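You operate a simulated robot arm through the tools that you are given. There is no shell and no other tool. Be economical: measure what you need, move in short steps, check, and stop when the job is done.

You are at the controls of a simulated two-armed robot. One attempt, no reset.

## Task
Take the lid off the small pot on the top of the display table and lay it down there. Open the sliding lid, take the green box from the top of the roasting bench and leave it on the top of the sliding lid, then shut the lid. Put the white cup that says "3" from the top of the roasting bench on the cream card there and the white cup labelled "1" on the dark cake there. Press the fill key three times. Take the brown cloth and leave it on the top of the red turntable. Take the white jar from the top of the tea table and leave it on the low shelf of the roasting bench. Do these in any order. Set down upright: white jar.

It is judged by the outcome, as a careful person would: the job done as asked, and still so three seconds after it is handed in. It fails if anything else is knocked over, pushed out of place, dropped, spilled or broken. Lids that push on must go on centred and level and be pressed home; caps that screw on are set level and turned clockwise until they are tight. Flat cloth is picked up by pressing the open fingertips on it (5 to 10 N) and closing them slowly along it; thin cloth reads only 2 to 8 mm in the jaws.

## Robot
Two 7-joint arms with three-finger grippers on one trunk, on a base that drives. Base frame: it is fixed to the floor where the robot stands at the start and does not move with it; the origin is under the middle of the robot, x ahead of it, y to its left, z up; the surface under the hand at the start is at about z = 0.75. Readings come in m, degrees, newtons and seconds.
The left shoulder is at the start at [0.05, 0.154, 0.979], the right one opposite. With the tool pointing down near the work surface each hand reaches from about 0.24 to 0.64 m from the robot's upright axis, wherever it stands, measured 20 degrees to its own side. Places, roughly: box [1, -2, 1]; brown cloth (7x8x3 cm) [0, 2.5, 0.8]; card [0.75, -1.75, 0.75]; dark cake (6x6x2 cm) [0.2, -1.7, 0.9]; fill key [-0.8, 2.8, 0.8]; low shelf of the roasting bench [0.2, -2, 0.2]; sliding lid [0.5, -0.5, 1.1]; small pot [0.5, -0.25, 0.75]; top of the red turntable [0.4, 0.1, 0.8]; top of the sliding lid [0.5, -0.5, 1.1]; white cup [0.75, -1.75, 0.75]; white jar [0.25, 2, 0.75]. Payload 2.69 kg a hand.
Tool frame (each hand has its own): the origin (TCP) lies between the finger pads and is the grasp point; the fingertips stand 0.029 m ahead of it; z points along the fingers, y is the line along which they close. Largest opening 0.12 m; the body of the gripper starts 0.078 m behind the TCP.
Orientation is that of the tool frame in the base frame, as a unit quaternion [x, y, z, w]. With the fingers straight down and closing along the base's y, the tool's x points along the base's -x, its y along +y and its z along -z.

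## Interface
- The arms move only by the tool apply_moves. It takes "left_deltas", "right_deltas" or both (then of equal length, played together; a hand with none holds still); each is a list of rows, each a list of 2 entries, a list of its own where there are three numbers: the shift along the base's x, y, z in units of 25 mm (1.0 is 25 mm), then the turn, a rotation vector about the base's x, y, z in units of 8 degrees (1.0 is 8 degrees). In form: [[[tx, ty, tz], [ax, ay, az]], ...]. A call has 1 to 12 rows; each row shifts and turns the commanded pose from where the row before left it. "left_gripper" and "right_gripper" are, for a hand that has rows, the finger opening in m, from 0 to 0.12, set as the call begins (left out, the last holds). A call with a number of a shift or a turn outside -1 to 1 is refused whole. Each row takes 0.2 s and may step no farther than 0.05 m and 8.6 degrees from the row before; otherwise, or with a gripper value out of range, the whole call is refused. Where a pose cannot be reached the arm comes as near as it can. A force on the tool above 40 N (or 10 N above the force at the start of the call, whichever is more), or a blocked arm, ends the call early, and 0.2 s more pass. The fingers move at their own pace and stop on an object; they squeeze with about 43 N. The grip force told is the motor's: it shows also when the fingers shut on nothing. Time passes only in rows, and 0.2 s behind the last, so rows that do not move let the fingers close. It gives the time, the measured TCP pose, the force on the tool (base axes), the opening and the grip force at its end, in the units of the frame above (readings bear some noise), with the torque about the TCP (base axes, N m) and any sound that the robot's microphone picked up, and new pictures: "show" is both (left out), scene, wrist or none (wrist: the cameras of the hands that moved).
- Cameras (640 x 400 px; columns grow to the right, rows downward): "scene" is now at [0.1564, -0.0367, 1.1223]; the picture's right is [-0.43, -0.90, 0.00], its down [-0.55, 0.26, -0.79] and it looks along [0.72, -0.34, -0.61] (base axes); focal length 214 px, centre (320, 200). "left" rides on the left gripper at [0.063, 0, -0.104] in its tool frame; the picture's right is [0.00, 1.00, 0.00], its down [-0.83, 0.00, -0.56] and it looks along [-0.56, 0.00, 0.83] (tool axes); focal length 275 px, centre (320, 200). "right" rides on the right gripper at [0.063, 0, -0.104] in its tool frame; the picture's right is [0.00, 1.00, 0.00], its down [-0.83, 0.00, -0.56] and it looks along [-0.56, 0.00, 0.83] (tool axes); focal length 275 px, centre (320, 200). There is no depth. A picture from a camera that has moved, and an enlarged one, comes with that camera's place and axes in the base frame and with its lens.
- slide_trunk(by): slides the trunk up (or, below 0, down) by that many m; the arms and the scene camera ride with it, the base frame stays. It gives what a move gives, with no picture.
- drive_base(legs): drives the robot by 1 to 6 legs, each [ahead, left, turn to the left] in m, m and degrees, along the robot's own axes; the way and the turn of a leg run together, so that a leg with both is an arc; at most 1.5 m and 180 degrees a leg. The arms and the cameras ride along, it lands a little off, and it stops where it bumps. It gives what a move gives, and a new picture of the scene camera.
- aim_head(pan, tilt): turns the head with the scene camera to pan (to the left, within 80 degrees either way) and tilt (down, from -29 to 69), counted from straight ahead of the robot. It gives what a move gives, and a new picture of the scene camera.
- enlarge(camera, box): a new picture of the part [left, top, right, bottom] of that camera's present view, enlarged. It takes no simulated time.
- job_done(): hands the job in; it is judged then, once.

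Work in short steps. Places have to be worked out from the pictures, the camera data and where the tool is seen: move nearer, look again, correct. Check each grasp and each placing, and mend what went wrong. You have 207 turns and 260 pictures in all, those below and enlarged ones among them. Open the grippers and draw the arms clear of the work before you hand the job in, unless the task says otherwise.

The tools are called as name(argument=value, ...) on one line, values as JSON. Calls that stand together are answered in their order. apply_moves: Moves the arms, as the interface text tells. Its arguments: {"type":"object","properties":{"left_deltas":{"type":"array"},"left_gripper":{"type":"number"},"right_deltas":{"type":"array"},"right_gripper":{"type":"number"},"show":{"type":"string","enum":["both","scene","wrist","none"]}},"required":[]} The other tools are called the same way: slide_trunk (by) slides the trunk up or down; drive_base (legs) drives the base; aim_head (pan, tilt) turns the head that bears the scene camera; enlarge (camera, box) takes an enlarged picture of a part of a camera's view; job_done () hands the job in.

At the start:

```text
time: 0.0
left_tool_pos: [0.3405, -0.0471, 0.9995]
left_tcp_rot: [0.0, 1.0, 0.0, 0.0]
left_ft_force: [-0.2, -0.9, 0.2]
left_moment: [0.03, 0.04, -0.01]
left_width: 0.1201
left_grasp_force: 0.1
right_tool_pos: [0.2185, -0.2642, 1.0]
right_tcp_rot: [0.0, 1.0, 0.0, 0.0]
right_ft_force: [-0.1, 0.1, -0.3]
right_moment: [-0.01, -0.03, 0.04]
right_width: 0.1198
right_grasp_force: 0.0
trunk travel left (down, up): [-0.35, 0.088]
robot x, y, heading: [-0.0016, -0.0009, 0.2]
head pan, tilt: [-25.4, 37.4]
```

scene: 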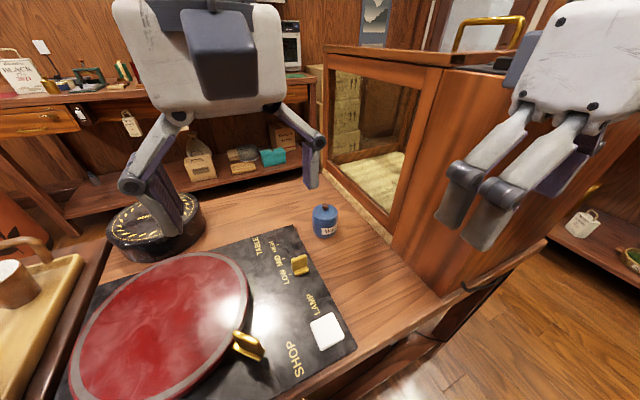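
right: 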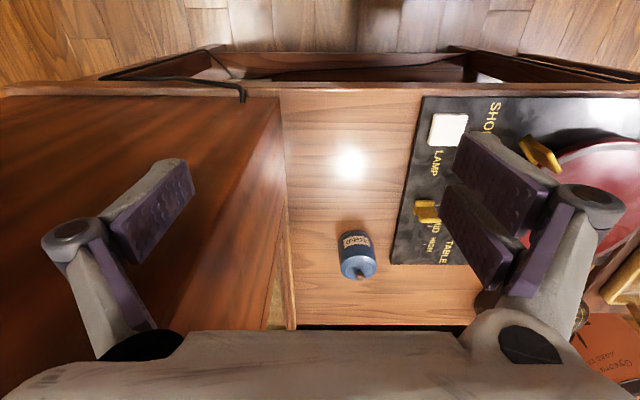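
left: 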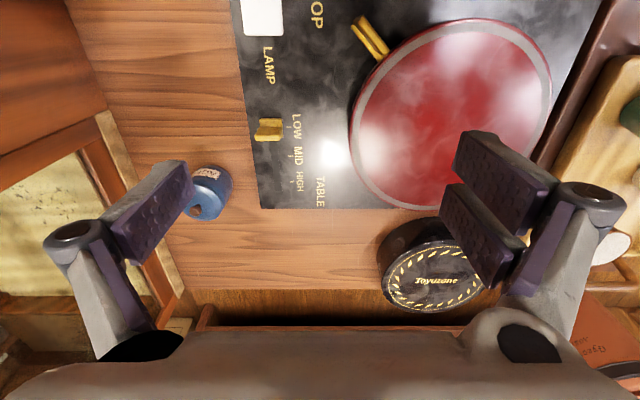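

I start with a closer look at the pot (about [0.487, -0.204] from two views) and the surroundings.

enlarge(camera="left", box=[140, 140, 300, 240])

aim_head(pan=-60, tilt=15)

```text
4.00 times, centred on (220, 190) of left
camera zoom: at [0.2775, -0.0476, 1.1039], right [0.0, 1.0, 0.0], down [0.83, 0.0, 0.56], along [0.56, 0.0, -0.83], focal length 1101 px, centre (720, 240)
```

zoom: 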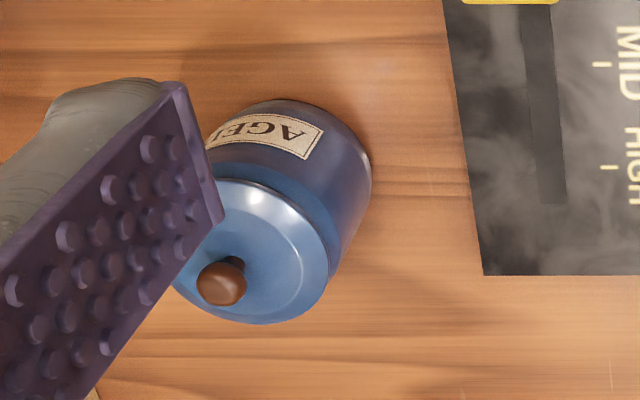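

```text
time: 1.0
left_tool_pos: [0.34, -0.0478, 0.9998]
left_tcp_rot: [0.0, 1.0, 0.0, 0.0]
left_ft_force: [-0.3, 0.1, 0.2]
left_moment: [0.01, 0.01, -0.02]
left_width: 0.12
left_grasp_force: 0.0
right_tool_pos: [0.219, -0.2633, 1.0003]
right_tcp_rot: [0.0, 1.0, 0.0, 0.0]
right_ft_force: [-0.5, 0.0, -1.2]
right_moment: [0.02, -0.01, -0.01]
right_width: 0.1199
right_grasp_force: 0.1
trunk travel left (down, up): [-0.35, 0.088]
robot x, y, heading: [-0.0018, -0.0006, 0.0]
head pan, tilt: [-60.0, 15.0]
camera scene: at [0.1249, -0.0804, 1.1579], right [-0.87, -0.5, 0.0], down [-0.13, 0.22, -0.97], along [0.48, -0.84, -0.26], focal length 214 px, centre (320, 200)
```

scene: 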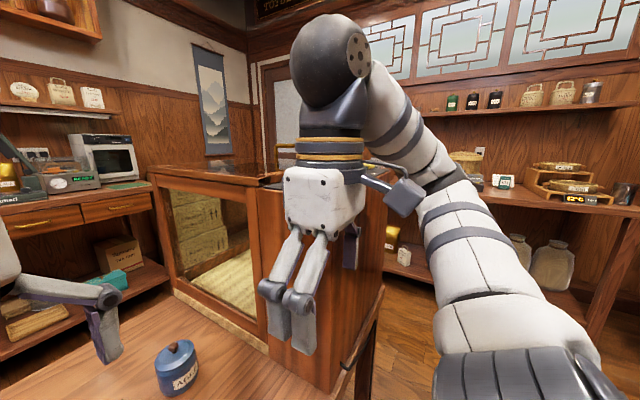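

The knob of the lid triangulates to about [0.485, -0.207, 0.82]. I bring the right hand above it and move the left one aside.

apply_moves(right_deltas=[[[0.967, 0.2, -0.36], [0, 0, 0]], [[0.967, 0.2, -0.36], [0, 0, 0]], [[0.967, 0.2, -0.36], [0, 0, 0]], [[0.967, 0.2, -0.36], [0, 0, 0]], [[0.967, 0.2, -0.36], [0, 0, 0]], [[0.967, 0.2, -0.36], [0, 0, 0]], [[0.967, 0.2, -0.36], [0, 0, 0]], [[0.967, 0.2, -0.36], [0, 0, 0]], [[0.967, 0.2, -0.36], [0, 0, 0]], [[0.967, 0.2, -0.36], [0, 0, 0]], [[0.967, 0.2, -0.36], [0, 0, 0]]], left_deltas=[[[0, 0.5, 0], [0, 0, 0]], [[0, 0.5, 0], [0, 0, 0]], [[0, 0.5, 0], [0, 0, 0]], [[0, 0.5, 0], [0, 0, 0]], [[0, 0.5, 0], [0, 0, 0]], [[0, 0.5, 0], [0, 0, 0]], [[0, 0.5, 0], [0, 0, 0]], [[0, 0.5, 0], [0, 0, 0]], [[0, 0.5, 0], [0, 0, 0]], [[0, 0.5, 0], [0, 0, 0]], [[0, 0.5, 0], [0, 0, 0]]], right_gripper=0.05, show="both")

```text
time: 1.4
left_tool_pos: [0.3414, -0.0385, 0.9978]
left_tcp_rot: [0.001, 1.0, 0.0, -0.001]
left_ft_force: [0.4, 0.0, -0.1]
left_moment: [0.02, 0.06, 0.05]
left_width: 0.12
left_grasp_force: 0.0
right_tool_pos: [0.2343, -0.2626, 0.9935]
right_tcp_rot: [0.003, 1.0, -0.005, -0.004]
right_ft_force: [0.8, 0.6, 0.6]
right_moment: [0.01, 0.05, 0.03]
right_width: 0.0506
right_grasp_force: 0.0
trunk travel left (down, up): [-0.35, 0.088]
robot x, y, heading: [-0.0028, -0.0002, -0.1]
head pan, tilt: [-60.0, 15.0]
stopped in row 1 (right hand): the force on the tool passed its limit at 75 N (the readings are from after the stop); the commanded pose is now the measured one
camera scene: at [0.1257, -0.0806, 1.1578], right [-0.87, -0.5, 0.0], down [-0.13, 0.22, -0.97], along [0.48, -0.84, -0.26], focal length 214 px, centre (320, 200)
camera right: at [0.1705, -0.2614, 1.0981], right [0.0, 1.0, -0.01], down [0.84, 0.01, 0.55], along [0.55, -0.01, -0.84], focal length 275 px, centre (320, 200)
camera left: at [0.2789, -0.0392, 1.1028], right [0.0, 1.0, 0.0], down [0.83, 0.0, 0.55], along [0.55, 0.0, -0.83], focal length 275 px, centre (320, 200)
```

scene: 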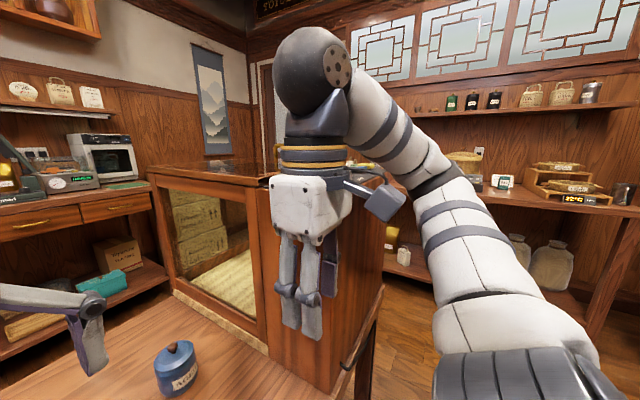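
right: 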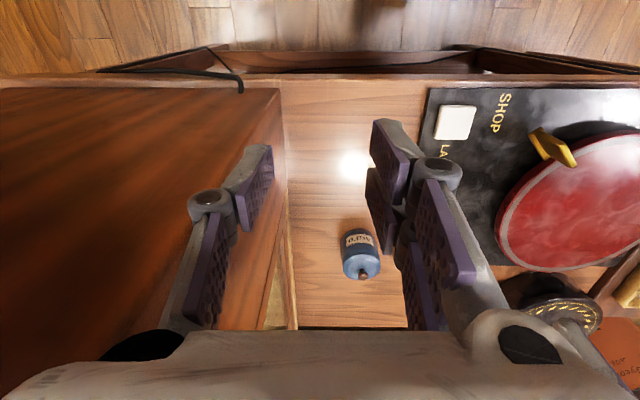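
left: 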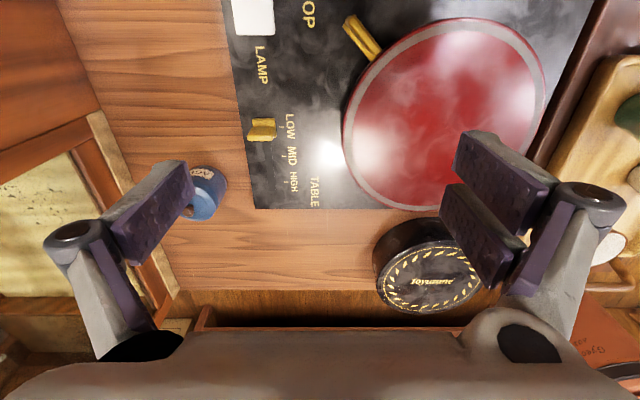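

The right finger touched the cabinet's front. I back off a little, go sideways first and then ahead along y ≈ -0.2.

apply_moves(right_deltas=[[[-0.8, 0, 0], [0, 0, 0]], [[0, 0.9, 0], [0, 0, 0]], [[0, 0.9, 0], [0, 0, 0]], [[0, 0.7, 0], [0, 0, 0]]], left_deltas=[[[0, 1, 0], [0, 0, 0]], [[0, 1, 0], [0, 0, 0]], [[0, 1, 0], [0, 0, 0]], [[0, 1, 0], [0, 0, 0]]], show="none")

apply_moves(right_deltas=[[[1, 0, -0.36], [0, 0, 0]], [[1, 0, -0.36], [0, 0, 0]], [[1, 0, -0.36], [0, 0, 0]], [[1, 0, -0.36], [0, 0, 0]], [[1, 0, -0.36], [0, 0, 0]], [[1, 0, -0.36], [0, 0, 0]], [[1, 0, -0.36], [0, 0, 0]], [[1, 0, -0.36], [0, 0, 0]], [[1, 0, -0.36], [0, 0, 0]], [[1, 0, -0.36], [0, 0, 0]], [[0.5, 0, 0], [0, 0, 0]]], show="wrist")

```text
time: 2.4
left_tool_pos: [0.3423, 0.0612, 1.0004]
left_tcp_rot: [0.0, 1.0, 0.0, 0.0]
left_ft_force: [-0.4, 0.1, -0.4]
left_moment: [0.07, 0.0, -0.03]
left_width: 0.1201
left_grasp_force: 0.1
right_tool_pos: [0.2138, -0.1988, 0.9947]
right_tcp_rot: [0.003, 1.0, -0.007, -0.004]
right_ft_force: [0.7, -1.2, 0.0]
right_moment: [0.02, -0.02, 0.02]
right_width: 0.0501
right_grasp_force: 0.0
trunk travel left (down, up): [-0.35, 0.088]
robot x, y, heading: [0.0009, 0.0012, -0.1]
head pan, tilt: [-60.0, 15.0]
```

```text
time: 4.8
left_tool_pos: [0.3419, 0.0611, 1.0]
left_tcp_rot: [0.0, 1.0, 0.0, 0.0]
left_ft_force: [0.3, -0.2, 0.0]
left_moment: [0.01, 0.0, 0.0]
left_width: 0.1199
left_grasp_force: 0.0
right_tool_pos: [0.4751, -0.1997, 0.9035]
right_tcp_rot: [0.003, 1.0, -0.006, -0.003]
right_ft_force: [0.0, 0.2, -0.3]
right_moment: [0.01, -0.03, 0.0]
right_width: 0.0501
right_grasp_force: 0.1
trunk travel left (down, up): [-0.35, 0.088]
robot x, y, heading: [0.0007, 0.0032, 0.1]
head pan, tilt: [-60.0, 15.0]
camera right: at [0.4121, -0.1988, 1.0079], right [0.0, 1.0, -0.01], down [0.84, 0.01, 0.55], along [0.55, -0.01, -0.84], focal length 275 px, centre (320, 200)
```

right: 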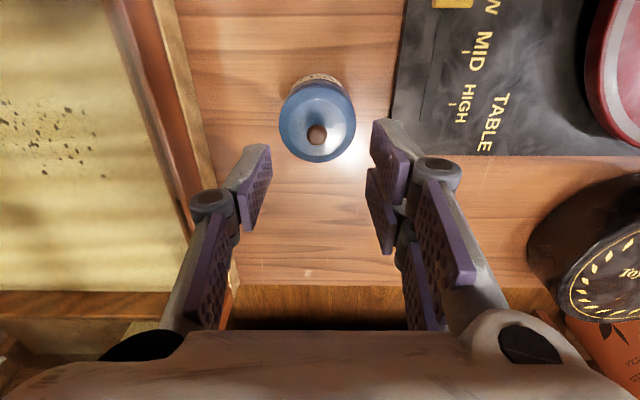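

The knob lies at about [0.480, -0.204]. I go down onto it with the jaws narrower.

apply_moves(right_deltas=[[[0.22, -0.16, -0.8], [0, 0, 0]], [[0, 0, -0.8], [0, 0, 0]], [[0, 0, -0.5], [0, 0, 0]], [[0, 0, -0.2], [0, 0, 0]]], right_gripper=0.045, show="wrist")

```text
time: 5.8
left_tool_pos: [0.3421, 0.0611, 1.0009]
left_tcp_rot: [0.001, 1.0, 0.0, 0.0]
left_ft_force: [-0.1, -0.1, -0.3]
left_moment: [-0.02, -0.02, 0.02]
left_width: 0.1199
left_grasp_force: 0.1
right_tool_pos: [0.4803, -0.2056, 0.8459]
right_tcp_rot: [0.003, 1.0, -0.006, -0.005]
right_ft_force: [0.7, -0.6, 0.3]
right_moment: [0.0, 0.02, 0.05]
right_width: 0.045
right_grasp_force: 0.0
trunk travel left (down, up): [-0.35, 0.088]
robot x, y, heading: [-0.0023, -0.0012, -0.1]
head pan, tilt: [-60.0, 15.0]
camera right: at [0.4174, -0.2033, 0.9504], right [0.0, 1.0, -0.01], down [0.84, 0.01, 0.55], along [0.55, -0.01, -0.84], focal length 275 px, centre (320, 200)
```

right: 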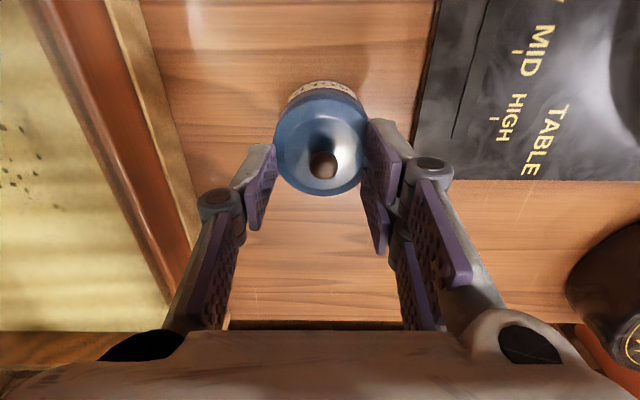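

Aligned. Lower a little and close on the knob.

apply_moves(right_deltas=[[[0, 0.06, -0.3], [0, 0, 0]]], show="none")

apply_moves(right_deltas=[[[0, 0, 0], [0, 0, 0]], [[0, 0, 0], [0, 0, 0]], [[0, 0, 0], [0, 0, 0]]], right_gripper=0.0, show="wrist")

```text
time: 6.2
left_tool_pos: [0.3405, 0.0616, 1.0019]
left_tcp_rot: [0.001, 1.0, 0.0, 0.001]
left_ft_force: [0.0, -0.6, 0.4]
left_moment: [-0.01, 0.01, 0.01]
left_width: 0.1202
left_grasp_force: 0.1
right_tool_pos: [0.481, -0.2029, 0.8426]
right_tcp_rot: [0.002, 1.0, -0.004, 0.0]
right_ft_force: [-1.7, -1.1, 19.3]
right_moment: [0.15, 0.02, 0.01]
right_width: 0.0463
right_grasp_force: 0.1
trunk travel left (down, up): [-0.35, 0.088]
robot x, y, heading: [0.0011, -0.0013, 0.1]
head pan, tilt: [-60.0, 15.0]
```

```text
time: 7.2
left_tool_pos: [0.34, 0.0601, 1.001]
left_tcp_rot: [0.001, 1.0, 0.001, 0.0]
left_ft_force: [-0.8, 0.8, -0.2]
left_moment: [-0.02, -0.04, 0.02]
left_width: 0.1199
left_grasp_force: 0.1
right_tool_pos: [0.4812, -0.205, 0.8408]
right_tcp_rot: [0.003, 1.0, -0.007, -0.001]
right_ft_force: [-5.6, -3.6, 18.3]
right_moment: [0.09, 0.32, 0.01]
right_width: 0.0114
right_grasp_force: 38.4
trunk travel left (down, up): [-0.35, 0.088]
robot x, y, heading: [-0.0022, 0.0001, -0.1]
head pan, tilt: [-60.0, 15.0]
stopped in row 3 (right hand): the force on the tool passed its limit at 43 N (the readings are from after the stop); the commanded pose is now the measured one
camera right: at [0.4171, -0.203, 0.9453], right [0.0, 1.0, -0.01], down [0.83, 0.01, 0.55], along [0.55, -0.01, -0.83], focal length 275 px, centre (320, 200)
```

right: 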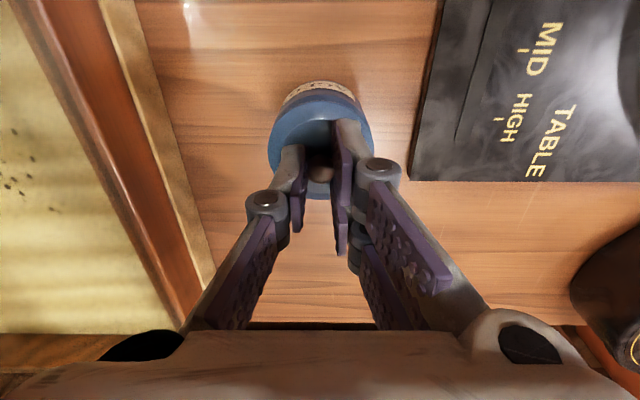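

Knob gripped (11 mm). I lift slowly.

apply_moves(right_deltas=[[[0, 0, 0.3], [0, 0, 0]], [[0, 0, 0.5], [0, 0, 0]], [[0, 0, 0.7], [0, 0, 0]], [[0, 0, 0.9], [0, 0, 0]]], show="both")

```text
time: 8.2
left_tool_pos: [0.3419, 0.061, 1.0011]
left_tcp_rot: [0.0, 1.0, 0.0, 0.0]
left_ft_force: [0.5, -0.4, 0.8]
left_moment: [0.01, -0.01, -0.02]
left_width: 0.1199
left_grasp_force: 0.0
right_tool_pos: [0.4816, -0.2049, 0.8989]
right_tcp_rot: [0.003, 1.0, -0.006, -0.001]
right_ft_force: [0.2, 0.7, -0.2]
right_moment: [0.02, 0.02, 0.02]
right_width: 0.0111
right_grasp_force: 38.3
trunk travel left (down, up): [-0.35, 0.088]
robot x, y, heading: [-0.0025, 0.0007, -0.2]
head pan, tilt: [-60.0, 15.0]
heard: snap
camera scene: at [0.1247, -0.0811, 1.1579], right [-0.87, -0.5, 0.0], down [-0.13, 0.22, -0.97], along [0.48, -0.84, -0.26], focal length 214 px, centre (320, 200)
camera right: at [0.4184, -0.2027, 1.0035], right [0.0, 1.0, -0.01], down [0.83, 0.01, 0.55], along [0.55, -0.01, -0.83], focal length 275 px, centre (320, 200)
```

scene: 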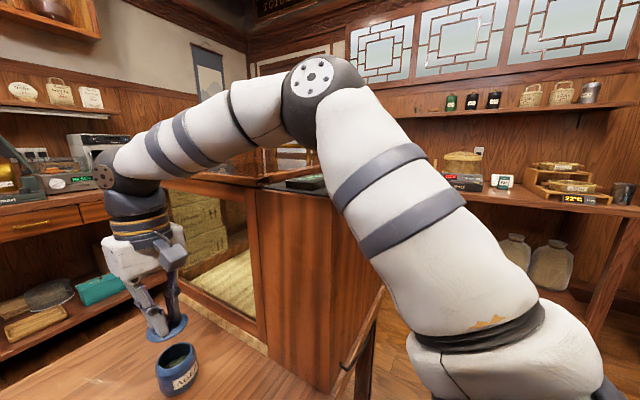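
right: 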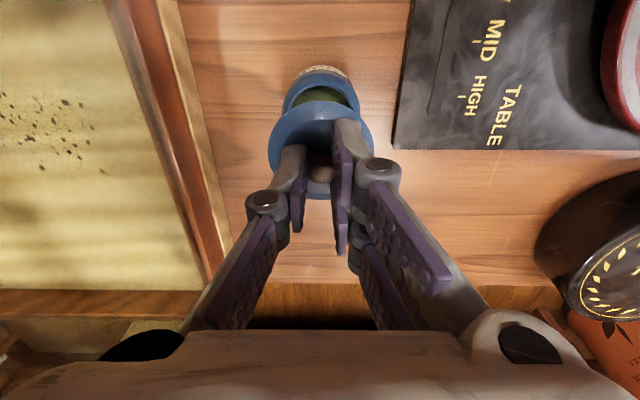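

The lid came off (green inside). I carry it back toward the robot to about [0.375, -0.215] and lower.

apply_moves(right_deltas=[[[-1, -0.1, 0], [0, 0, 0]], [[-1, -0.1, 0], [0, 0, 0]], [[-1, -0.1, 0], [0, 0, 0]], [[-1, -0.1, 0], [0, 0, 0]], [[-0.3, 0, -0.9], [0, 0, 0]], [[0, 0, -1], [0, 0, 0]], [[0, 0, -1], [0, 0, 0]], [[0, 0, -0.8], [0, 0, 0]]], show="wrist")

```text
time: 10.0
left_tool_pos: [0.3331, 0.0716, 1.0035]
left_tcp_rot: [0.0, 1.0, -0.005, 0.004]
left_ft_force: [-0.1, -0.5, 0.4]
left_moment: [-0.03, 0.0, 0.01]
left_width: 0.1201
left_grasp_force: 0.0
right_tool_pos: [0.3761, -0.2025, 0.8232]
right_tcp_rot: [0.0, 1.0, -0.01, 0.019]
right_ft_force: [0.3, 0.5, -0.3]
right_moment: [-0.01, 0.0, -0.03]
right_width: 0.0114
right_grasp_force: 38.5
trunk travel left (down, up): [-0.35, 0.088]
robot x, y, heading: [-0.0001, -0.0011, -0.1]
head pan, tilt: [-60.0, 15.0]
camera right: at [0.3083, -0.1999, 0.9243], right [0.0, 1.0, -0.02], down [0.81, 0.02, 0.59], along [0.59, -0.02, -0.81], focal length 275 px, centre (320, 200)
```

right: 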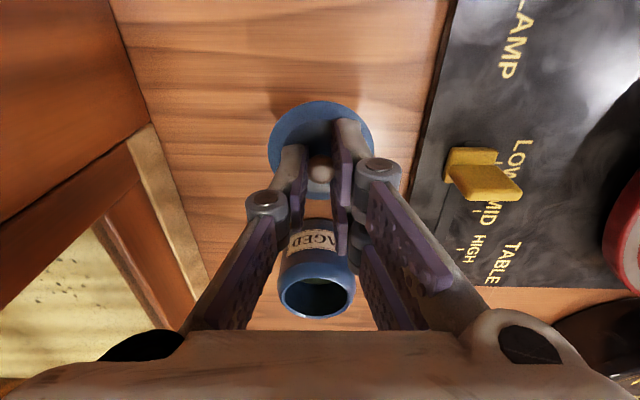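

Both arms read off their commanded places, so they are probably touching. I look from the head before going on.

aim_head(pan=-15, tilt=45)

```text
time: 11.1
left_tool_pos: [0.3335, 0.0713, 1.0034]
left_tcp_rot: [0.0, 1.0, -0.006, 0.004]
left_ft_force: [0.5, -0.8, 0.1]
left_moment: [-0.01, 0.01, -0.05]
left_width: 0.1198
left_grasp_force: 0.0
right_tool_pos: [0.3762, -0.2024, 0.8224]
right_tcp_rot: [-0.001, 1.0, -0.012, 0.02]
right_ft_force: [0.1, -0.1, 0.5]
right_moment: [0.01, 0.02, 0.0]
right_width: 0.0112
right_grasp_force: 38.1
trunk travel left (down, up): [-0.35, 0.088]
robot x, y, heading: [0.0003, -0.0024, 0.1]
head pan, tilt: [-15.0, 45.0]
camera scene: at [0.1485, -0.0091, 1.113], right [-0.26, -0.97, 0.01], down [-0.68, 0.18, -0.71], along [0.69, -0.19, -0.7], focal length 214 px, centre (320, 200)
```

scene: 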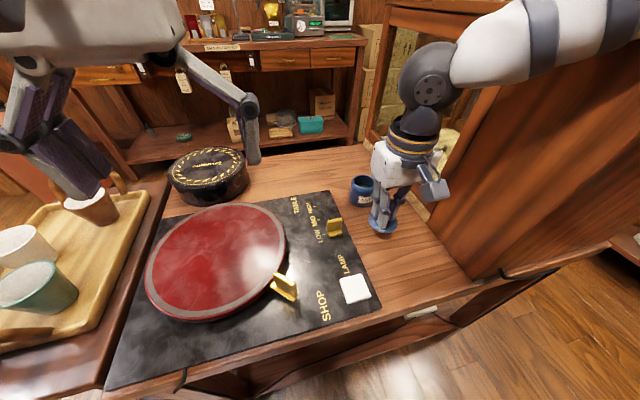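

Nothing visible touches at the hands. I raise the left hand a little and see whether the right one settles.

apply_moves(left_deltas=[[[0, 0, 1], [0, 0, 0]], [[0, 0, 1], [0, 0, 0]], [[0, 0, 1], [0, 0, 0]]], show="scene")

```text
time: 11.9
left_tool_pos: [0.3328, 0.0706, 1.0787]
left_tcp_rot: [0.001, 1.0, -0.006, 0.004]
left_ft_force: [-0.5, 0.1, 0.4]
left_moment: [0.02, -0.02, -0.03]
left_width: 0.1202
left_grasp_force: 0.1
right_tool_pos: [0.3767, -0.2015, 0.8221]
right_tcp_rot: [-0.001, 1.0, -0.012, 0.02]
right_ft_force: [0.5, -1.1, 1.0]
right_moment: [-0.01, -0.03, 0.01]
right_width: 0.0112
right_grasp_force: 38.1
trunk travel left (down, up): [-0.35, 0.088]
robot x, y, heading: [0.0021, -0.0011, -0.2]
head pan, tilt: [-15.0, 45.0]
camera scene: at [0.1484, -0.009, 1.1129], right [-0.26, -0.97, 0.01], down [-0.68, 0.18, -0.71], along [0.69, -0.19, -0.7], focal length 214 px, centre (320, 200)
```

scene: 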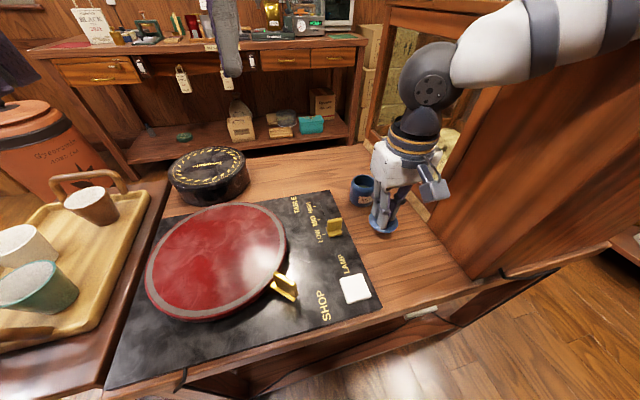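

The right forearm seems pinched by the cabinet there. I lift, go over the pot to the free spot beyond it (x ≈ 0.57, table edge at 0.71) where the arm is clear.

apply_moves(right_deltas=[[[0, 0, 1], [0, 0, 0]], [[0, 0, 1], [0, 0, 0]], [[0, 0, 1], [0, 0, 0]], [[0.5, 0, 1], [0, 0, 0]], [[1, 0, 0], [0, 0, 0]], [[1, 0, 0], [0, 0, 0]], [[1, 0, 0], [0, 0, 0]], [[1, 0, 0], [0, 0, 0]], [[1, 0, 0], [0, 0, 0]], [[1, 0, 0], [0, 0, 0]], [[1, 0, 0], [0, 0, 0]], [[0.2, 0, 0], [0, 0, 0]]], show="wrist")

```text
time: 14.5
left_tool_pos: [0.3402, 0.0593, 1.0747]
left_tcp_rot: [0.0, 1.0, 0.0, 0.0]
left_ft_force: [0.0, 0.0, -0.1]
left_moment: [0.03, -0.07, -0.02]
left_width: 0.1205
left_grasp_force: 0.1
right_tool_pos: [0.5653, -0.2149, 0.9073]
right_tcp_rot: [0.002, 1.0, -0.006, -0.002]
right_ft_force: [0.9, 0.7, 0.0]
right_moment: [0.01, -0.01, -0.02]
right_width: 0.0113
right_grasp_force: 38.0
trunk travel left (down, up): [-0.35, 0.088]
robot x, y, heading: [0.0021, -0.0044, -0.3]
head pan, tilt: [-15.0, 45.0]
camera right: at [0.5025, -0.2127, 1.0124], right [0.0, 1.0, -0.01], down [0.83, 0.01, 0.55], along [0.55, -0.01, -0.83], focal length 275 px, centre (320, 200)
```

right: 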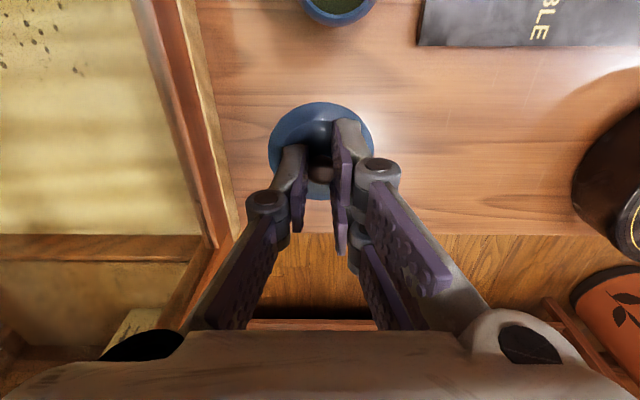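

Clear now. Lower to just above the table, then feel for contact.

apply_moves(right_deltas=[[[0, 0, -1], [0, 0, 0]], [[0, 0, -1], [0, 0, 0]], [[0, 0, -1], [0, 0, 0]], [[0, 0, -0.8], [0, 0, 0]], [[0, 0, -0.3], [0, 0, 0]], [[0, 0, -0.2], [0, 0, 0]]], show="wrist")

```text
time: 15.9
left_tool_pos: [0.3415, 0.0591, 1.076]
left_tcp_rot: [0.0, 1.0, 0.0, 0.0]
left_ft_force: [-0.2, 0.2, -0.5]
left_moment: [-0.01, 0.02, -0.02]
left_width: 0.12
left_grasp_force: 0.0
right_tool_pos: [0.5662, -0.2147, 0.7992]
right_tcp_rot: [0.002, 1.0, -0.007, -0.002]
right_ft_force: [0.5, -0.9, -0.5]
right_moment: [0.02, 0.0, 0.01]
right_width: 0.011
right_grasp_force: 37.8
trunk travel left (down, up): [-0.35, 0.088]
robot x, y, heading: [-0.0019, 0.0013, -0.2]
head pan, tilt: [-15.0, 45.0]
camera right: at [0.5027, -0.213, 0.9036], right [0.0, 1.0, -0.01], down [0.83, 0.01, 0.55], along [0.55, -0.01, -0.83], focal length 275 px, centre (320, 200)
```

right: 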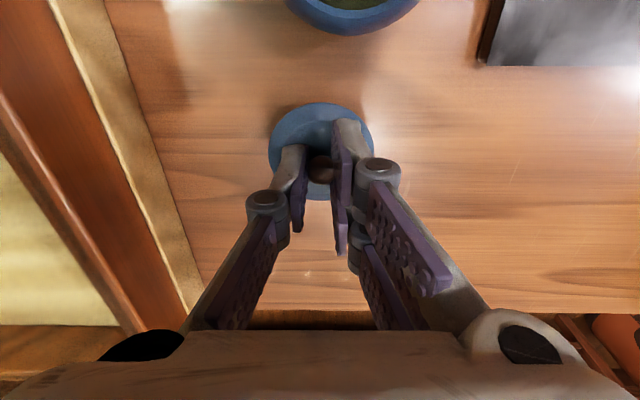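

Continue down in small steps until the force tells of contact.

apply_moves(right_deltas=[[[0, 0, -0.15], [0, 0, 0]], [[0, 0, -0.15], [0, 0, 0]]], show="none")

apply_moves(right_deltas=[[[0, 0, -0.12], [0, 0, 0]]], show="none")

```text
time: 16.5
left_tool_pos: [0.3414, 0.0589, 1.0756]
left_tcp_rot: [0.0, 1.0, 0.0, 0.001]
left_ft_force: [0.2, -0.5, -1.1]
left_moment: [-0.01, -0.01, 0.02]
left_width: 0.1198
left_grasp_force: 0.1
right_tool_pos: [0.5661, -0.2154, 0.7927]
right_tcp_rot: [0.003, 1.0, -0.007, -0.001]
right_ft_force: [-0.4, -0.1, -0.3]
right_moment: [0.04, 0.0, -0.01]
right_width: 0.0111
right_grasp_force: 38.2
trunk travel left (down, up): [-0.35, 0.088]
robot x, y, heading: [0.0021, -0.0013, -0.1]
head pan, tilt: [-15.0, 45.0]
```

```text
time: 16.9
left_tool_pos: [0.3407, 0.0594, 1.0758]
left_tcp_rot: [0.0, 1.0, -0.001, 0.001]
left_ft_force: [-0.1, 0.5, -0.3]
left_moment: [0.02, 0.01, 0.01]
left_width: 0.12
left_grasp_force: 0.0
right_tool_pos: [0.5669, -0.2144, 0.7891]
right_tcp_rot: [0.003, 1.0, -0.005, -0.002]
right_ft_force: [-1.0, 0.1, 0.2]
right_moment: [-0.02, 0.01, 0.01]
right_width: 0.0115
right_grasp_force: 38.6
trunk travel left (down, up): [-0.35, 0.088]
robot x, y, heading: [0.0001, -0.0018, -0.3]
head pan, tilt: [-15.0, 45.0]
```

apply_moves(right_deltas=[[[0, 0, -0.12], [0, 0, 0]]], show="none")

apply_moves(right_deltas=[[[0, 0, -0.1], [0, 0, 0]]], show="none")

```text
time: 17.3
left_tool_pos: [0.342, 0.0599, 1.0757]
left_tcp_rot: [0.001, 1.0, 0.0, 0.0]
left_ft_force: [0.4, -0.1, 0.4]
left_moment: [0.0, -0.01, -0.03]
left_width: 0.1197
left_grasp_force: 0.1
right_tool_pos: [0.5668, -0.2151, 0.7862]
right_tcp_rot: [0.003, 1.0, -0.006, -0.001]
right_ft_force: [0.1, 0.3, -0.4]
right_moment: [0.04, 0.01, -0.02]
right_width: 0.0111
right_grasp_force: 38.4
trunk travel left (down, up): [-0.35, 0.088]
robot x, y, heading: [0.0035, -0.0024, -0.3]
head pan, tilt: [-15.0, 45.0]
```

```text
time: 17.7
left_tool_pos: [0.341, 0.0594, 1.0754]
left_tcp_rot: [0.001, 1.0, 0.0, 0.0]
left_ft_force: [-0.1, 0.3, 0.0]
left_moment: [0.0, 0.01, 0.03]
left_width: 0.1202
left_grasp_force: 0.1
right_tool_pos: [0.5662, -0.2137, 0.7835]
right_tcp_rot: [0.004, 1.0, -0.008, -0.003]
right_ft_force: [-0.3, -0.6, 0.1]
right_moment: [-0.01, 0.04, 0.02]
right_width: 0.0114
right_grasp_force: 38.3
trunk travel left (down, up): [-0.35, 0.088]
robot x, y, heading: [0.0008, 0.0018, 0.0]
head pan, tilt: [-15.0, 45.0]
```

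apply_moves(right_deltas=[[[0, 0, -0.1], [0, 0, 0]]], show="none")

apply_moves(right_deltas=[[[0, 0, -0.08], [0, 0, 0]]], show="wrist")

```text
time: 18.1
left_tool_pos: [0.3402, 0.0586, 1.0762]
left_tcp_rot: [0.0, 1.0, 0.0, 0.0]
left_ft_force: [0.6, -0.2, 0.1]
left_moment: [-0.02, 0.01, 0.01]
left_width: 0.1198
left_grasp_force: 0.1
right_tool_pos: [0.5662, -0.2148, 0.7821]
right_tcp_rot: [0.004, 1.0, -0.006, -0.001]
right_ft_force: [-1.3, -1.3, 9.4]
right_moment: [0.17, -0.02, 0.01]
right_width: 0.0115
right_grasp_force: 37.4
trunk travel left (down, up): [-0.35, 0.088]
robot x, y, heading: [-0.003, -0.0011, -0.0]
head pan, tilt: [-15.0, 45.0]
```

```text
time: 18.5
left_tool_pos: [0.3393, 0.0594, 1.077]
left_tcp_rot: [0.0, 1.0, 0.0, 0.002]
left_ft_force: [-0.3, 0.6, 0.3]
left_moment: [0.01, -0.01, 0.02]
left_width: 0.1197
left_grasp_force: 0.1
right_tool_pos: [0.5662, -0.214, 0.7826]
right_tcp_rot: [0.002, 1.0, -0.007, 0.0]
right_ft_force: [-4.5, -1.5, 26.2]
right_moment: [0.2, 0.12, -0.02]
right_width: 0.0111
right_grasp_force: 38.1
trunk travel left (down, up): [-0.35, 0.088]
robot x, y, heading: [0.0015, 0.0011, -0.3]
head pan, tilt: [-15.0, 45.0]
camera right: at [0.5025, -0.2125, 0.8867], right [0.0, 1.0, -0.01], down [0.83, 0.01, 0.56], along [0.56, -0.01, -0.83], focal length 275 px, centre (320, 200)
```

right: 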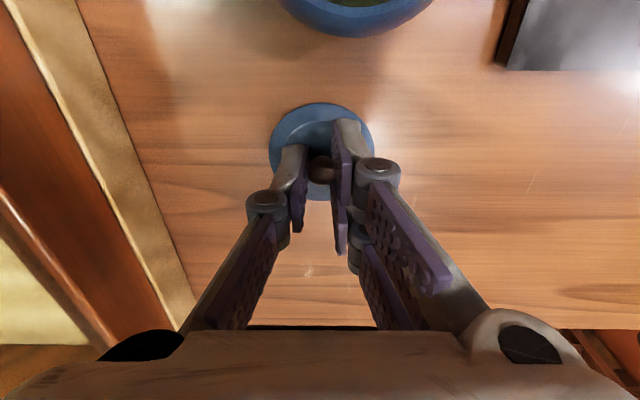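

The lid rests on the table. I ease the push, open gently and rise straight up.

apply_moves(right_deltas=[[[0, 0, 0.05], [0, 0, 0]], [[0, 0, 0], [0, 0, 0]]], right_gripper=0.04, show="none")

apply_moves(right_deltas=[[[0, 0, 0.6], [0, 0, 0]], [[0, 0, 1], [0, 0, 0]], [[0, 0, 1], [0, 0, 0]], [[0, 0, 1], [0, 0, 0]], [[0, 0, 1], [0, 0, 0]], [[0, 0, 1], [0, 0, 0]]], show="wrist")

```text
time: 19.1
left_tool_pos: [0.3403, 0.0596, 1.0755]
left_tcp_rot: [0.001, 1.0, 0.001, -0.001]
left_ft_force: [0.3, -0.5, 0.3]
left_moment: [-0.02, 0.01, 0.01]
left_width: 0.1199
left_grasp_force: 0.0
right_tool_pos: [0.5678, -0.2135, 0.7819]
right_tcp_rot: [0.003, 1.0, -0.007, -0.002]
right_ft_force: [1.5, -1.5, 11.8]
right_moment: [-0.01, -0.03, 0.05]
right_width: 0.0374
right_grasp_force: 0.0
trunk travel left (down, up): [-0.35, 0.088]
robot x, y, heading: [-0.0005, -0.004, -0.1]
head pan, tilt: [-15.0, 45.0]
```

```text
time: 20.5
left_tool_pos: [0.3408, 0.0595, 1.076]
left_tcp_rot: [0.0, 1.0, 0.0, 0.001]
left_ft_force: [0.1, -0.5, 0.5]
left_moment: [0.0, -0.01, -0.02]
left_width: 0.12
left_grasp_force: 0.0
right_tool_pos: [0.5659, -0.2162, 0.9199]
right_tcp_rot: [0.003, 1.0, -0.007, -0.003]
right_ft_force: [1.6, 0.0, -0.2]
right_moment: [0.0, 0.04, -0.02]
right_width: 0.0398
right_grasp_force: 0.0
trunk travel left (down, up): [-0.35, 0.088]
robot x, y, heading: [0.0, -0.0002, -0.4]
head pan, tilt: [-15.0, 45.0]
camera right: at [0.503, -0.2146, 1.0245], right [0.0, 1.0, -0.01], down [0.83, 0.01, 0.55], along [0.55, -0.01, -0.83], focal length 275 px, centre (320, 200)
```

right: 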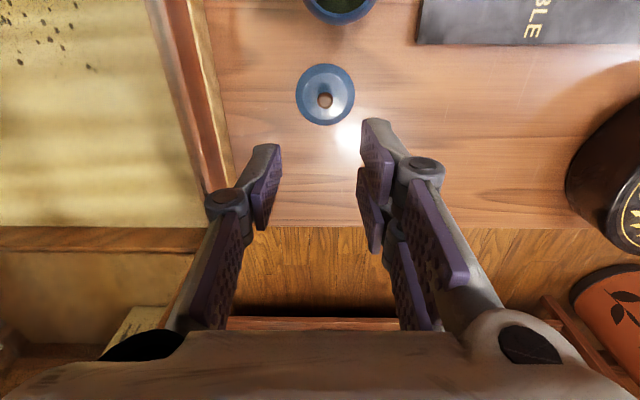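

The lid lies flat beside the pot. I draw the right hand back out the way it came and then look at the cabinet's sliding lid.

apply_moves(right_deltas=[[[0, 0.3, 1], [0, 0, 0]], [[-1, 0.3, 0.6], [0, 0, 0]], [[-1, 0, 0.6], [0, 0, 0]], [[-1, 0, 0.6], [0, 0, 0]], [[-1, 0, 0.6], [0, 0, 0]], [[-1, 0, 0], [0, 0, 0]], [[-1, 0, 0], [0, 0, 0]], [[-1, 0, 0], [0, 0, 0]], [[-1, 0, 0], [0, 0, 0]], [[-1, 0, 0], [0, 0, 0]], [[-1, 0, 0], [0, 0, 0]], [[-1, 0, 0], [0, 0, 0]]], show="none")

slide_trunk(by=0.088)

aim_head(pan=-50, tilt=25)

```text
time: 23.1
left_tool_pos: [0.3408, 0.0599, 1.0758]
left_tcp_rot: [0.001, 1.0, 0.0, 0.0]
left_ft_force: [0.0, -0.3, 0.2]
left_moment: [-0.03, 0.0, -0.02]
left_width: 0.1198
left_grasp_force: 0.0
right_tool_pos: [0.2931, -0.2015, 1.0033]
right_tcp_rot: [0.004, 1.0, -0.006, -0.002]
right_ft_force: [-0.1, 0.1, 0.0]
right_moment: [0.01, -0.03, 0.03]
right_width: 0.0398
right_grasp_force: 0.1
trunk travel left (down, up): [-0.35, 0.088]
robot x, y, heading: [-0.0038, 0.0002, -0.2]
head pan, tilt: [-15.0, 45.0]
```

```text
time: 24.3
left_tool_pos: [0.3415, 0.0602, 1.1632]
left_tcp_rot: [0.001, 1.0, 0.001, -0.002]
left_ft_force: [-1.4, -0.5, -0.7]
left_moment: [0.0, 0.06, 0.0]
left_width: 0.1198
left_grasp_force: 0.1
right_tool_pos: [0.2908, -0.1999, 1.093]
right_tcp_rot: [0.003, 1.0, -0.006, -0.002]
right_ft_force: [0.2, -0.7, -0.4]
right_moment: [0.0, 0.03, -0.01]
right_width: 0.0402
right_grasp_force: 0.0
trunk travel left (down, up): [-0.438, 0.0]
robot x, y, heading: [0.0001, 0.0028, -0.3]
head pan, tilt: [-15.0, 45.0]
```

```text
time: 25.3
left_tool_pos: [0.3419, 0.0599, 1.1634]
left_tcp_rot: [0.0, 1.0, 0.0, 0.0]
left_ft_force: [-0.2, -0.4, 0.5]
left_moment: [0.01, -0.01, -0.04]
left_width: 0.12
left_grasp_force: 0.1
right_tool_pos: [0.2923, -0.1995, 1.0932]
right_tcp_rot: [0.002, 1.0, -0.005, -0.002]
right_ft_force: [0.9, 0.4, 0.4]
right_moment: [0.0, 0.01, -0.02]
right_width: 0.04
right_grasp_force: 0.1
trunk travel left (down, up): [-0.438, 0.0]
robot x, y, heading: [-0.0034, 0.0013, 0.2]
head pan, tilt: [-50.0, 25.0]
camera scene: at [0.0619, -0.0704, 1.2423], right [-0.77, -0.64, 0.0], down [-0.27, 0.32, -0.91], along [0.58, -0.69, -0.42], focal length 214 px, centre (320, 200)
```

scene: 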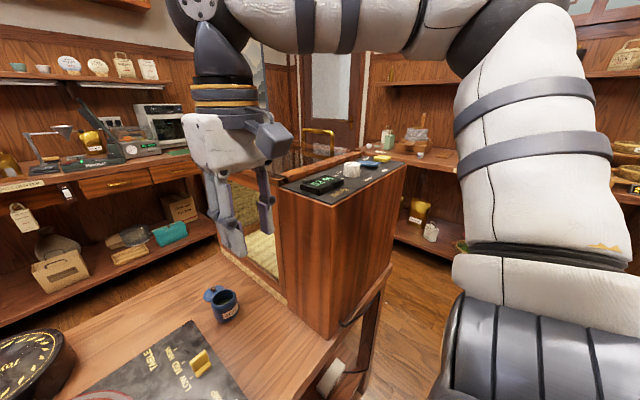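

I back away from the table and shift right to face the cabinet with the sliding lid (gold handle).

drive_base(legs=[[-0.35, 0, 0], [0, -0.5, 0]])

aim_head(pan=0, tilt=20)

```text
time: 31.6
left_tool_pos: [-0.0164, -0.4427, 1.1635]
left_tcp_rot: [0.007, 1.0, 0.0, 0.0]
left_ft_force: [0.0, -0.4, -0.9]
left_moment: [0.01, -0.03, 0.03]
left_width: 0.12
left_grasp_force: 0.0
right_tool_pos: [-0.0696, -0.7028, 1.0933]
right_tcp_rot: [0.01, 1.0, -0.007, -0.002]
right_ft_force: [-0.4, -0.1, -0.6]
right_moment: [-0.03, 0.01, -0.01]
right_width: 0.0401
right_grasp_force: 0.1
trunk travel left (down, up): [-0.438, 0.0]
robot x, y, heading: [-0.3584, -0.5003, -1.1]
head pan, tilt: [-50.0, 25.0]
camera scene: at [-0.2984, -0.5695, 1.2423], right [-0.78, -0.63, 0.0], down [-0.27, 0.33, -0.91], along [0.57, -0.7, -0.42], focal length 214 px, centre (320, 200)
```

scene: 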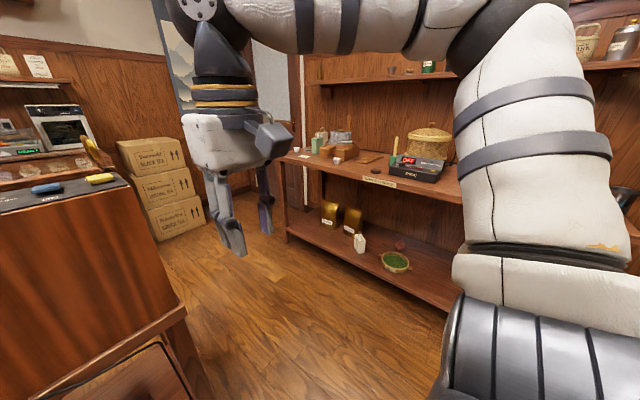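

```text
time: 32.7
left_tool_pos: [-0.0164, -0.4423, 1.1634]
left_tcp_rot: [0.008, 1.0, 0.0, 0.0]
left_ft_force: [-0.3, -0.1, 1.4]
left_moment: [-0.01, 0.0, 0.0]
left_width: 0.12
left_grasp_force: 0.1
right_tool_pos: [-0.07, -0.702, 1.0932]
right_tcp_rot: [0.01, 1.0, -0.007, -0.001]
right_ft_force: [0.0, 0.0, 0.5]
right_moment: [0.01, 0.01, -0.05]
right_width: 0.0401
right_grasp_force: 0.0
trunk travel left (down, up): [-0.438, 0.0]
robot x, y, heading: [-0.358, -0.4971, -1.0]
head pan, tilt: [0.0, 20.0]
camera scene: at [-0.2634, -0.4993, 1.2504], right [-0.02, -1.0, 0.0], down [-0.34, 0.01, -0.94], along [0.94, -0.02, -0.34], focal length 214 px, centre (320, 200)
```

scene: 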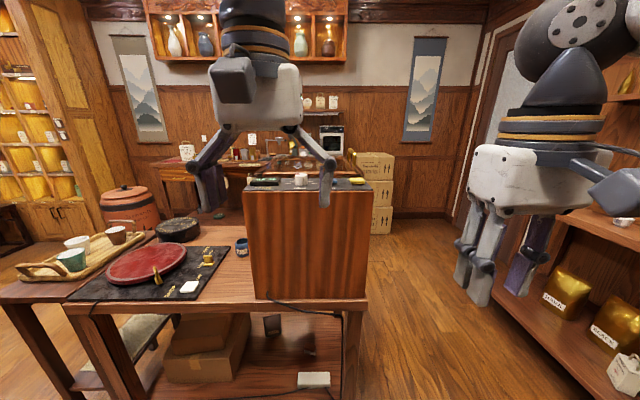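

I clear the left hand from the view and come closer to the cabinet.

apply_moves(left_deltas=[[[0, 1, 0], [0, 0, 0]], [[0, 1, 0], [0, 0, 0]], [[0, 1, 0], [0, 0, 0]], [[0, 1, 0], [0, 0, 0]], [[0, 1, 0], [0, 0, 0]], [[0, 1, 0], [0, 0, 0]], [[0, 1, 0], [0, 0, 0]], [[0, 1, 0], [0, 0, 0]], [[0, 1, 0], [0, 0, 0]]], show="none")

drive_base(legs=[[0.3, 0, 1]])

aim_head(pan=0, tilt=35)

```text
time: 34.7
left_tool_pos: [-0.019, -0.2158, 1.1647]
left_tcp_rot: [0.007, 1.0, -0.001, 0.0]
left_ft_force: [0.4, 0.0, 1.3]
left_moment: [-0.01, 0.01, 0.01]
left_width: 0.1203
left_grasp_force: 0.2
right_tool_pos: [-0.0699, -0.7011, 1.094]
right_tcp_rot: [0.01, 1.0, -0.007, -0.002]
right_ft_force: [-0.1, 0.2, -0.1]
right_moment: [-0.06, 0.0, 0.02]
right_width: 0.0398
right_grasp_force: 0.0
trunk travel left (down, up): [-0.438, 0.0]
robot x, y, heading: [-0.3586, -0.493, -1.0]
head pan, tilt: [0.0, 20.0]
```

```text
time: 36.8
left_tool_pos: [0.2792, -0.2109, 1.1645]
left_tcp_rot: [-0.005, 1.0, 0.0, 0.0]
left_ft_force: [-0.2, -0.6, 0.2]
left_moment: [-0.01, 0.05, -0.02]
left_width: 0.1198
left_grasp_force: 0.1
right_tool_pos: [0.237, -0.6964, 1.0931]
right_tcp_rot: [-0.001, 1.0, -0.006, -0.002]
right_ft_force: [0.3, 0.3, 0.3]
right_moment: [0.02, 0.01, 0.03]
right_width: 0.0401
right_grasp_force: 0.0
trunk travel left (down, up): [-0.438, 0.0]
robot x, y, heading: [-0.0568, -0.4969, 0.4]
head pan, tilt: [0.0, 20.0]
camera scene: at [0.0395, -0.4984, 1.2504], right [0.01, -1.0, 0.0], down [-0.34, 0.0, -0.94], along [0.94, 0.01, -0.34], focal length 214 px, centre (320, 200)
```

scene: 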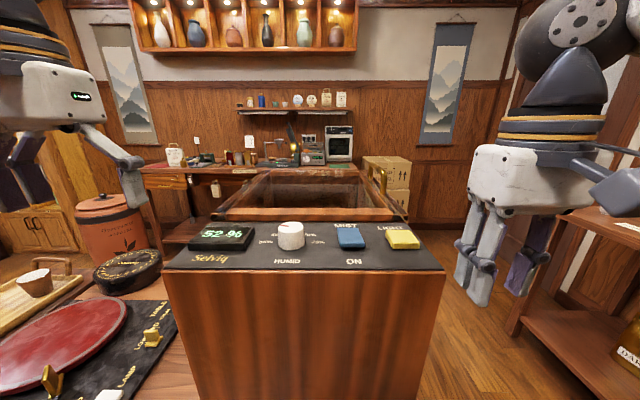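

```text
time: 37.6
left_tool_pos: [0.2798, -0.2098, 1.1652]
left_tcp_rot: [-0.004, 1.0, 0.0, -0.001]
left_ft_force: [-0.1, 0.3, 0.1]
left_moment: [0.0, 0.02, 0.0]
left_width: 0.1198
left_grasp_force: 0.0
right_tool_pos: [0.236, -0.6962, 1.0925]
right_tcp_rot: [-0.001, 1.0, -0.007, -0.002]
right_ft_force: [0.6, 0.1, 0.0]
right_moment: [0.0, 0.01, 0.02]
right_width: 0.0398
right_grasp_force: 0.0
trunk travel left (down, up): [-0.438, 0.0]
robot x, y, heading: [-0.0551, -0.4983, 0.3]
head pan, tilt: [0.0, 35.0]
camera scene: at [0.0339, -0.4985, 1.2266], right [0.01, -1.0, 0.0], down [-0.57, 0.0, -0.82], along [0.82, 0.01, -0.57], focal length 214 px, centre (320, 200)
```

scene: 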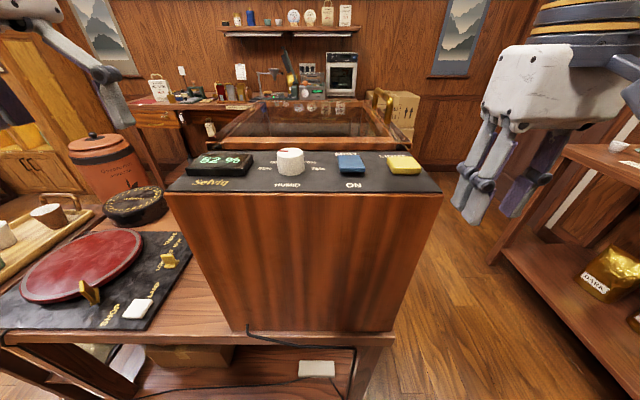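

enlarge(camera="scene", box=[180, 60, 460, 235])

```text
2.29 times, centred on (320, 148) of scene
camera zoom: at [0.0339, -0.4985, 1.2266], right [0.01, -1.0, 0.0], down [-0.57, 0.0, -0.82], along [0.82, 0.01, -0.57], focal length 490 px, centre (320, 320)
```

zoom: 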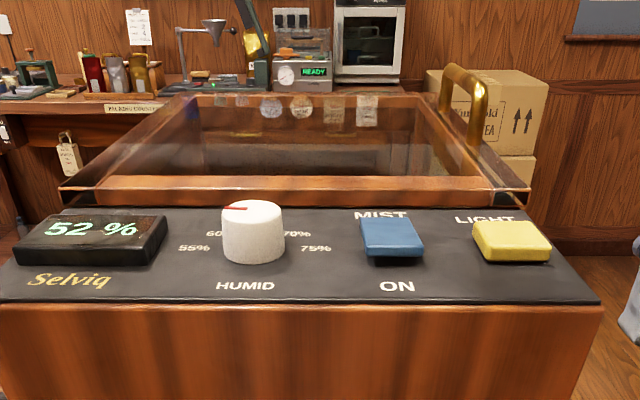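

I lift the right hand to look down on the lid with its wrist camera.

apply_moves(right_deltas=[[[0, 0, 1], [0, 0, 0]], [[0, 0, 1], [0, 0, 0]], [[0, 0, 1], [0, 0, 0]], [[0, 0, 1], [0, 0, 0]], [[0, 0, 1], [0, 0, 0]], [[0, 0, 1], [0, 0, 0]], [[0, 0, 1], [0, 0, 0]], [[0.8, 0.8, 0], [0, 0, 0]], [[0.8, 0.8, 0], [0, 0, 0]], [[0.8, 0.8, 0], [0, 0, 0]], [[0.8, 0.8, 0], [0, 0, 0]]], show="both")

```text
time: 40.0
left_tool_pos: [0.2781, -0.2106, 1.1647]
left_tcp_rot: [-0.004, 1.0, 0.0, -0.001]
left_ft_force: [0.5, -0.3, -0.1]
left_moment: [0.01, -0.02, 0.01]
left_width: 0.1199
left_grasp_force: 0.1
right_tool_pos: [0.3073, -0.6273, 1.247]
right_tcp_rot: [-0.002, 1.0, -0.006, -0.001]
right_ft_force: [-0.9, 0.1, 0.0]
right_moment: [0.02, -0.01, 0.0]
right_width: 0.0401
right_grasp_force: 0.1
right hand out of reach, approached as far as the arm can: row 7, 11
trunk travel left (down, up): [-0.438, 0.0]
robot x, y, heading: [-0.0569, -0.4994, 0.5]
head pan, tilt: [0.0, 35.0]
camera scene: at [0.0335, -0.499, 1.2266], right [0.01, -1.0, 0.0], down [-0.57, 0.0, -0.82], along [0.82, 0.01, -0.57], focal length 214 px, centre (320, 200)
camera right: at [0.2436, -0.6262, 1.3515], right [-0.01, 1.0, -0.01], down [0.83, 0.01, 0.55], along [0.55, -0.01, -0.83], focal length 275 px, centre (320, 200)
```

scene: 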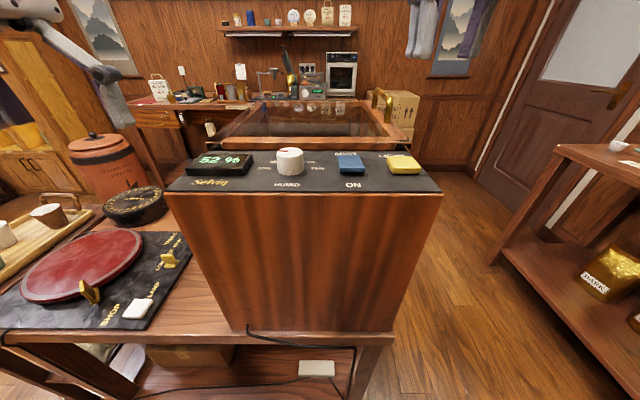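
right: 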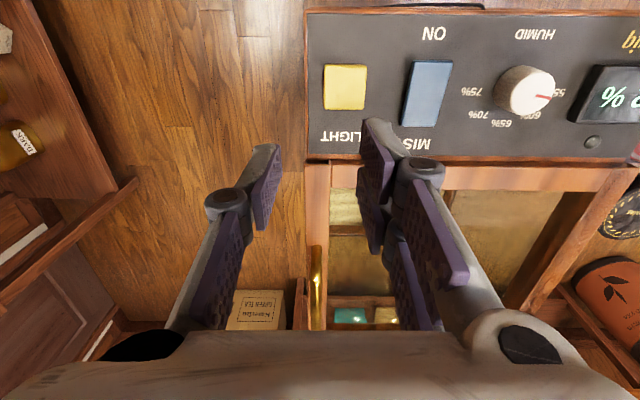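

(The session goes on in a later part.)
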